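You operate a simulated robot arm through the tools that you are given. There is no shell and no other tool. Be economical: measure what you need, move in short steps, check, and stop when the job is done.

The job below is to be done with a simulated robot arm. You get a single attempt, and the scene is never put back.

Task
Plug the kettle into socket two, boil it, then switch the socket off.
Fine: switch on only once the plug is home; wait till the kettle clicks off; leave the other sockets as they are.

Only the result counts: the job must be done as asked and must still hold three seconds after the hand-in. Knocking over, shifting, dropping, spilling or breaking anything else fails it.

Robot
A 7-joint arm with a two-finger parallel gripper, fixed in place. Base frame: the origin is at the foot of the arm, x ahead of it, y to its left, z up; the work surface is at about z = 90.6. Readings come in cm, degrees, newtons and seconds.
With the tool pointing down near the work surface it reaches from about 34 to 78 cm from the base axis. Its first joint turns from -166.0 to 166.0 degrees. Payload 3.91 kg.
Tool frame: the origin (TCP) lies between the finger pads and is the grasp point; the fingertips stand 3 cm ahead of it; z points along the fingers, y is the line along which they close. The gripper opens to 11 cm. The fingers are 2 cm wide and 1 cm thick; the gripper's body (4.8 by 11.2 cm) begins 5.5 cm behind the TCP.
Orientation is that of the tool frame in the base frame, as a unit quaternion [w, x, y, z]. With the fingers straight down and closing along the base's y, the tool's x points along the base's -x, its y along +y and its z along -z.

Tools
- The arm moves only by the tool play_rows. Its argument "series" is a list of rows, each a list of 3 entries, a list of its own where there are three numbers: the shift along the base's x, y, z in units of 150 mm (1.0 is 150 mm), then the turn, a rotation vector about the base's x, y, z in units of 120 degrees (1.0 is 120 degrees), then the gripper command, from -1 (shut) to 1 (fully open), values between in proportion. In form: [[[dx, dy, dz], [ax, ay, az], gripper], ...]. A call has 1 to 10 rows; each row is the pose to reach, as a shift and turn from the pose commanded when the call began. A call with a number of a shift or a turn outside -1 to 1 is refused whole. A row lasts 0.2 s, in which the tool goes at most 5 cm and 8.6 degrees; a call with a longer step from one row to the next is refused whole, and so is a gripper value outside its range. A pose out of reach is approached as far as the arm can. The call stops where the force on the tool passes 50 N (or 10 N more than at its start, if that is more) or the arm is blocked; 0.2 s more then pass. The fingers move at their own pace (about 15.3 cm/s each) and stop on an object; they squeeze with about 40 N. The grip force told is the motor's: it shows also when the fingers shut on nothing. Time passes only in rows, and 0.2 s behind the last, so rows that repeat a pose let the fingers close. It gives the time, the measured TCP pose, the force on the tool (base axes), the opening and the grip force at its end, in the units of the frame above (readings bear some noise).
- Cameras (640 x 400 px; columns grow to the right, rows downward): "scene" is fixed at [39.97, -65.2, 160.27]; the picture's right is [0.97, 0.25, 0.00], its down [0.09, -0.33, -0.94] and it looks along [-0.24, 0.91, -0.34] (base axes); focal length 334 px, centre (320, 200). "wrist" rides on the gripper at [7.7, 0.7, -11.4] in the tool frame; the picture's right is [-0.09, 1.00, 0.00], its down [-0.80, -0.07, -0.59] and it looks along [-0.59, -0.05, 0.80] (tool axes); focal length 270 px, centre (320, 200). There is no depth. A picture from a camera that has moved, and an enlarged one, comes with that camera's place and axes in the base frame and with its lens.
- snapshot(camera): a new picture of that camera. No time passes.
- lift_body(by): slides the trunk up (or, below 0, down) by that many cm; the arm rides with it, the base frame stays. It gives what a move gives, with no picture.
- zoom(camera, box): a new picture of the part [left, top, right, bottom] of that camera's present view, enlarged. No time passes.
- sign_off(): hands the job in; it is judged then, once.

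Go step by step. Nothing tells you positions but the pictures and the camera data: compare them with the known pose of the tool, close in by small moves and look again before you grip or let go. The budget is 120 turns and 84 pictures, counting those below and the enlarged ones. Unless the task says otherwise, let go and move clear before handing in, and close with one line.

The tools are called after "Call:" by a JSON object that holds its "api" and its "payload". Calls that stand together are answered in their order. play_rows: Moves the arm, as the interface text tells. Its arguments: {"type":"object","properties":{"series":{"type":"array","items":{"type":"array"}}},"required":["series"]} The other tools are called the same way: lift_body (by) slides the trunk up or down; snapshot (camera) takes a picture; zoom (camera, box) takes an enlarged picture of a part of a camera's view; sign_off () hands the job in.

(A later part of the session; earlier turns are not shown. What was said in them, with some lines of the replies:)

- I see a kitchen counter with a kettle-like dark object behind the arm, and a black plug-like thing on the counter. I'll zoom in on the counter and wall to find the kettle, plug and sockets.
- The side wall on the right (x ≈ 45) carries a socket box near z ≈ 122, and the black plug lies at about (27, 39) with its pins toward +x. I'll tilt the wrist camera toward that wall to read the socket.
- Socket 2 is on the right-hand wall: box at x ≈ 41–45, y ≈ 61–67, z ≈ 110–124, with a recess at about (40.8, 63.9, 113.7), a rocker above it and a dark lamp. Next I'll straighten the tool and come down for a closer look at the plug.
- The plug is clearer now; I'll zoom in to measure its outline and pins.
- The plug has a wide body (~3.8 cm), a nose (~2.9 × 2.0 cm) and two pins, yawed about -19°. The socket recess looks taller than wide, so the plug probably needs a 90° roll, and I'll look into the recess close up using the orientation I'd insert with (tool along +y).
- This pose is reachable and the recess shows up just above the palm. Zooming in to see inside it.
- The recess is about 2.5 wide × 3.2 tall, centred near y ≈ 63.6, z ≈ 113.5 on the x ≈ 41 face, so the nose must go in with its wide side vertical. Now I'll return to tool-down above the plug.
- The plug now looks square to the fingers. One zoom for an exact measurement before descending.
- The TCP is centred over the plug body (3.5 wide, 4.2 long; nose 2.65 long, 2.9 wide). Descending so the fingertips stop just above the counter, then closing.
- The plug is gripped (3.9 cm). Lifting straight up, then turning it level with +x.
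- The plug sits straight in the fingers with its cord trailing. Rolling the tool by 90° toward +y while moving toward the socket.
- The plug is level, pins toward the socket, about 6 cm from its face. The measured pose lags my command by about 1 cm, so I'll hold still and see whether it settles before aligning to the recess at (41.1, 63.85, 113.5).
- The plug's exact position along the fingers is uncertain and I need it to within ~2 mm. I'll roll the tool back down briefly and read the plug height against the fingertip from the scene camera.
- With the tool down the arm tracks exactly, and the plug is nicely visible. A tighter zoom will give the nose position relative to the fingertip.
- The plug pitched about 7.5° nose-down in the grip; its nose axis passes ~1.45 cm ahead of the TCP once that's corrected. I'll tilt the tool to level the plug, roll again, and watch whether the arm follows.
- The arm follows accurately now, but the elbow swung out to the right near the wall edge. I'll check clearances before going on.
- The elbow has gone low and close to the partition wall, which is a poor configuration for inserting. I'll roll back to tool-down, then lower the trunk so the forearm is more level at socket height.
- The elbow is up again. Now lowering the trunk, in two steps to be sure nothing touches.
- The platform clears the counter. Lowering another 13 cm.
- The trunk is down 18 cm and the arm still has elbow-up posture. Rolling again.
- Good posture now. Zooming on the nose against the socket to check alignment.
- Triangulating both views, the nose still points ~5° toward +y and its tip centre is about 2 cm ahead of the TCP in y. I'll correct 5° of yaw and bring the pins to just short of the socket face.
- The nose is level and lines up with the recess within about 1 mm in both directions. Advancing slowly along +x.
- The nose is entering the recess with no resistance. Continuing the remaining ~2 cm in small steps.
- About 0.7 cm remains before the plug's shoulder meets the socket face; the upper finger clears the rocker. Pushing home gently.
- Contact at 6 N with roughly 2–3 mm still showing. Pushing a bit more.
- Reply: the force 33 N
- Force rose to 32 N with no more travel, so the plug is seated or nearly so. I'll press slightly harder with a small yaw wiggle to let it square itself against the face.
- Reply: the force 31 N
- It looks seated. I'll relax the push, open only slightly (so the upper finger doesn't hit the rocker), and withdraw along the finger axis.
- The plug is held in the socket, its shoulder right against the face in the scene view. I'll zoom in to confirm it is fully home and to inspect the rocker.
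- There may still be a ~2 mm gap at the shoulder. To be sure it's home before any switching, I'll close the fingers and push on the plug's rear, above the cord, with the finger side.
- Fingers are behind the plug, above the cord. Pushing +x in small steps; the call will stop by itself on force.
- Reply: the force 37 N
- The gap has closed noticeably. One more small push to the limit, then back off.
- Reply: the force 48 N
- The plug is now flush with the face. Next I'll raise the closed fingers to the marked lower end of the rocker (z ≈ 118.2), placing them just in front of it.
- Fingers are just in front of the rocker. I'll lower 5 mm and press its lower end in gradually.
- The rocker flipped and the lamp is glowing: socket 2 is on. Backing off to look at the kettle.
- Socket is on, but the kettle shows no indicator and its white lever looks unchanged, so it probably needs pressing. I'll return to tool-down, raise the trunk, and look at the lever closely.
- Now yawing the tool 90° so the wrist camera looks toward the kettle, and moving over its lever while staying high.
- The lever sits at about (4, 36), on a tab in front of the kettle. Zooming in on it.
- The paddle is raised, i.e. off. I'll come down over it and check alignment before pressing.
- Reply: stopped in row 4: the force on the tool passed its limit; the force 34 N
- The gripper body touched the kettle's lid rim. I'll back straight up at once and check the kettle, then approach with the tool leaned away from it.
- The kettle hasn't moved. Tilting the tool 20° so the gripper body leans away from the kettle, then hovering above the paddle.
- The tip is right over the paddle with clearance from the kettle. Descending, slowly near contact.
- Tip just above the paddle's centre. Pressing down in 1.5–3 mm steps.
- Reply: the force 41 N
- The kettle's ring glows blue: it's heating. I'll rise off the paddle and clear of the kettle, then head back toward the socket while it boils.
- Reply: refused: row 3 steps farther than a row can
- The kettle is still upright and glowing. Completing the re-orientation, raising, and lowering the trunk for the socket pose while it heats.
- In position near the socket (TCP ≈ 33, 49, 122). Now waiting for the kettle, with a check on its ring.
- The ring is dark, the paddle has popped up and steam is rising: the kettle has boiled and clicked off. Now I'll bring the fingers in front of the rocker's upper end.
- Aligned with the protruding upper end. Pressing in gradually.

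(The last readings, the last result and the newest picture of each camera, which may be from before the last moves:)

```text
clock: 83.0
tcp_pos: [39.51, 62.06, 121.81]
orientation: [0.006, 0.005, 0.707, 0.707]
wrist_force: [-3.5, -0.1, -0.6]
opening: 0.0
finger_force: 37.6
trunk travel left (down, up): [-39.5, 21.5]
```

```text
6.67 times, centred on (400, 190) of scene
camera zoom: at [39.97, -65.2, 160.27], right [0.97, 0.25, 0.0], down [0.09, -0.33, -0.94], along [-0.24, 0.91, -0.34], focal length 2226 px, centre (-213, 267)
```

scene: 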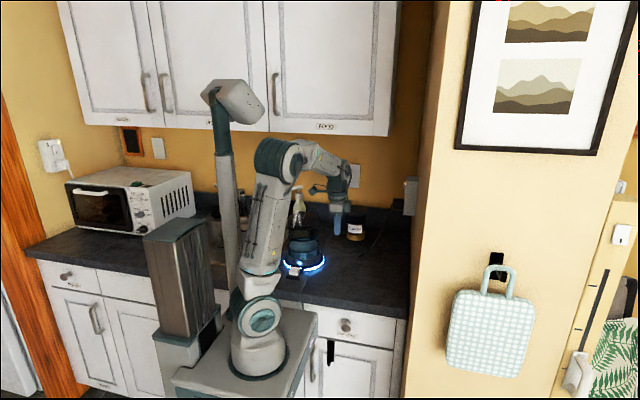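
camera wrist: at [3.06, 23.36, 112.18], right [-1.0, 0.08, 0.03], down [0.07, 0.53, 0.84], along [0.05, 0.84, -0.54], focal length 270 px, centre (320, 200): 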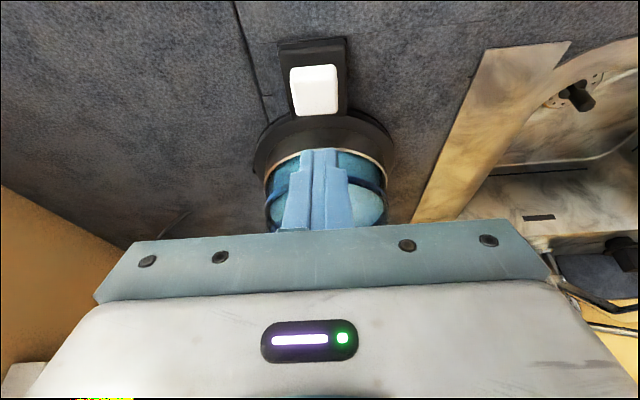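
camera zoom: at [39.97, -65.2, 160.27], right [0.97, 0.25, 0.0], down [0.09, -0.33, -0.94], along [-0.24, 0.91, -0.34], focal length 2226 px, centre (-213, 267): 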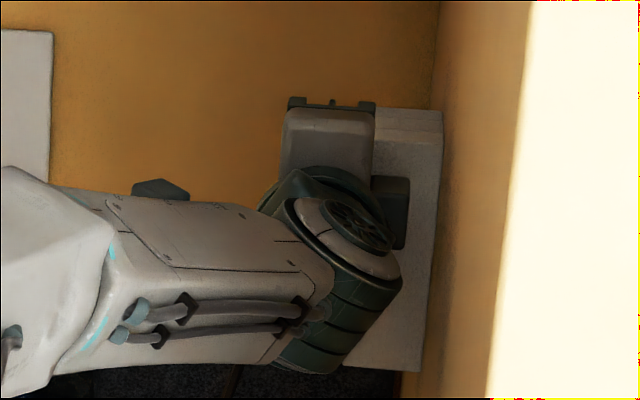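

I can't see the rocker from here; backing off to check it and the lamp.

Call:
{"api": "play_rows", "payload": {"series": [[[-0.1, 0, 0], [0, 0, 0], -1], [[-0.25, 0, 0], [0, 0, 0], -1], [[-0.3, -0.3, 0], [0, 0, 0], -1], [[-0.3, -0.6, 0], [0, 0, 0], -1], [[-0.3, -0.85, 0], [0, 0, 0], -1]]}}

Call:
{"api": "zoom", "payload": {"camera": "scene", "box": [390, 165, 420, 215]}}

Call:
{"api": "snapshot", "payload": {"camera": "wrist"}}

```text
clock: 84.2
tcp_pos: [35.15, 49.18, 121.59]
orientation: [0.007, 0.007, 0.708, 0.707]
wrist_force: [0.2, 0.1, -0.5]
opening: 0.0
finger_force: 37.7
trunk travel left (down, up): [-39.5, 21.5]
```

```text
8.00 times, centred on (405, 190) of scene
camera zoom: at [39.97, -65.2, 160.27], right [0.97, 0.25, 0.0], down [0.09, -0.33, -0.94], along [-0.24, 0.91, -0.34], focal length 2672 px, centre (-360, 280)
```

zoom: 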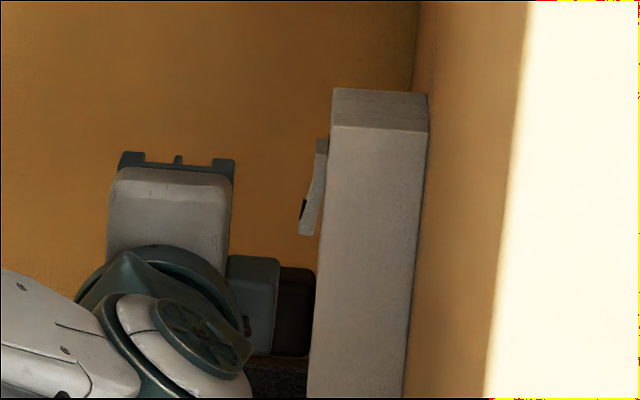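

```text
7 pictures are left
camera wrist: at [27.16, 37.81, 122.36], right [0.09, 0.0, 1.0], down [0.79, -0.61, -0.07], along [0.61, 0.79, -0.05], focal length 270 px, centre (320, 200)
```

wrist: 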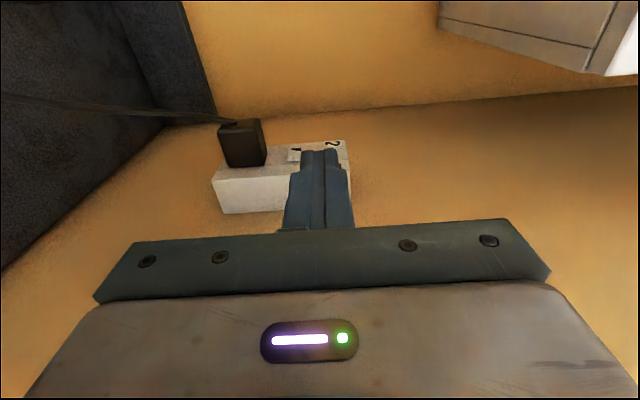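

The rocker is back in its off position, the lamp is dark, and the plug is still flush. A final look at the whole scene before handing in.

Call:
{"api": "snapshot", "payload": {"camera": "scene"}}

```text
6 pictures are left
```

scene: 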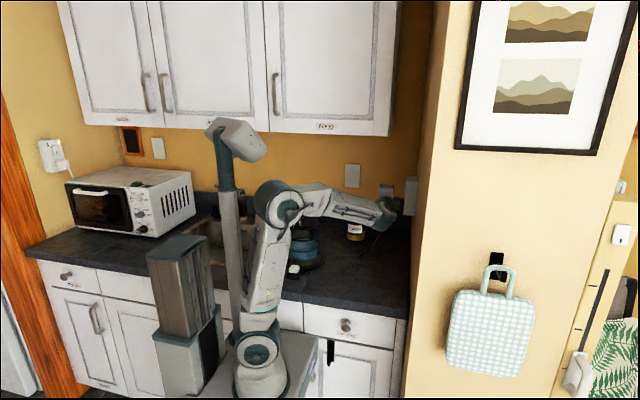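

Everything is in place: kettle upright and clicked off, socket 2 off, arm clear. Handing in.

Call:
{"api": "sign_off", "payload": {}}

```text
The job is handed in.
```

The kettle is plugged into socket two and boiled until it clicked off by itself, and socket two is now switched off. I did not touch the other sockets. While I was reaching for the kettle's switch, the gripper briefly pressed on the lid, but the kettle did not move.
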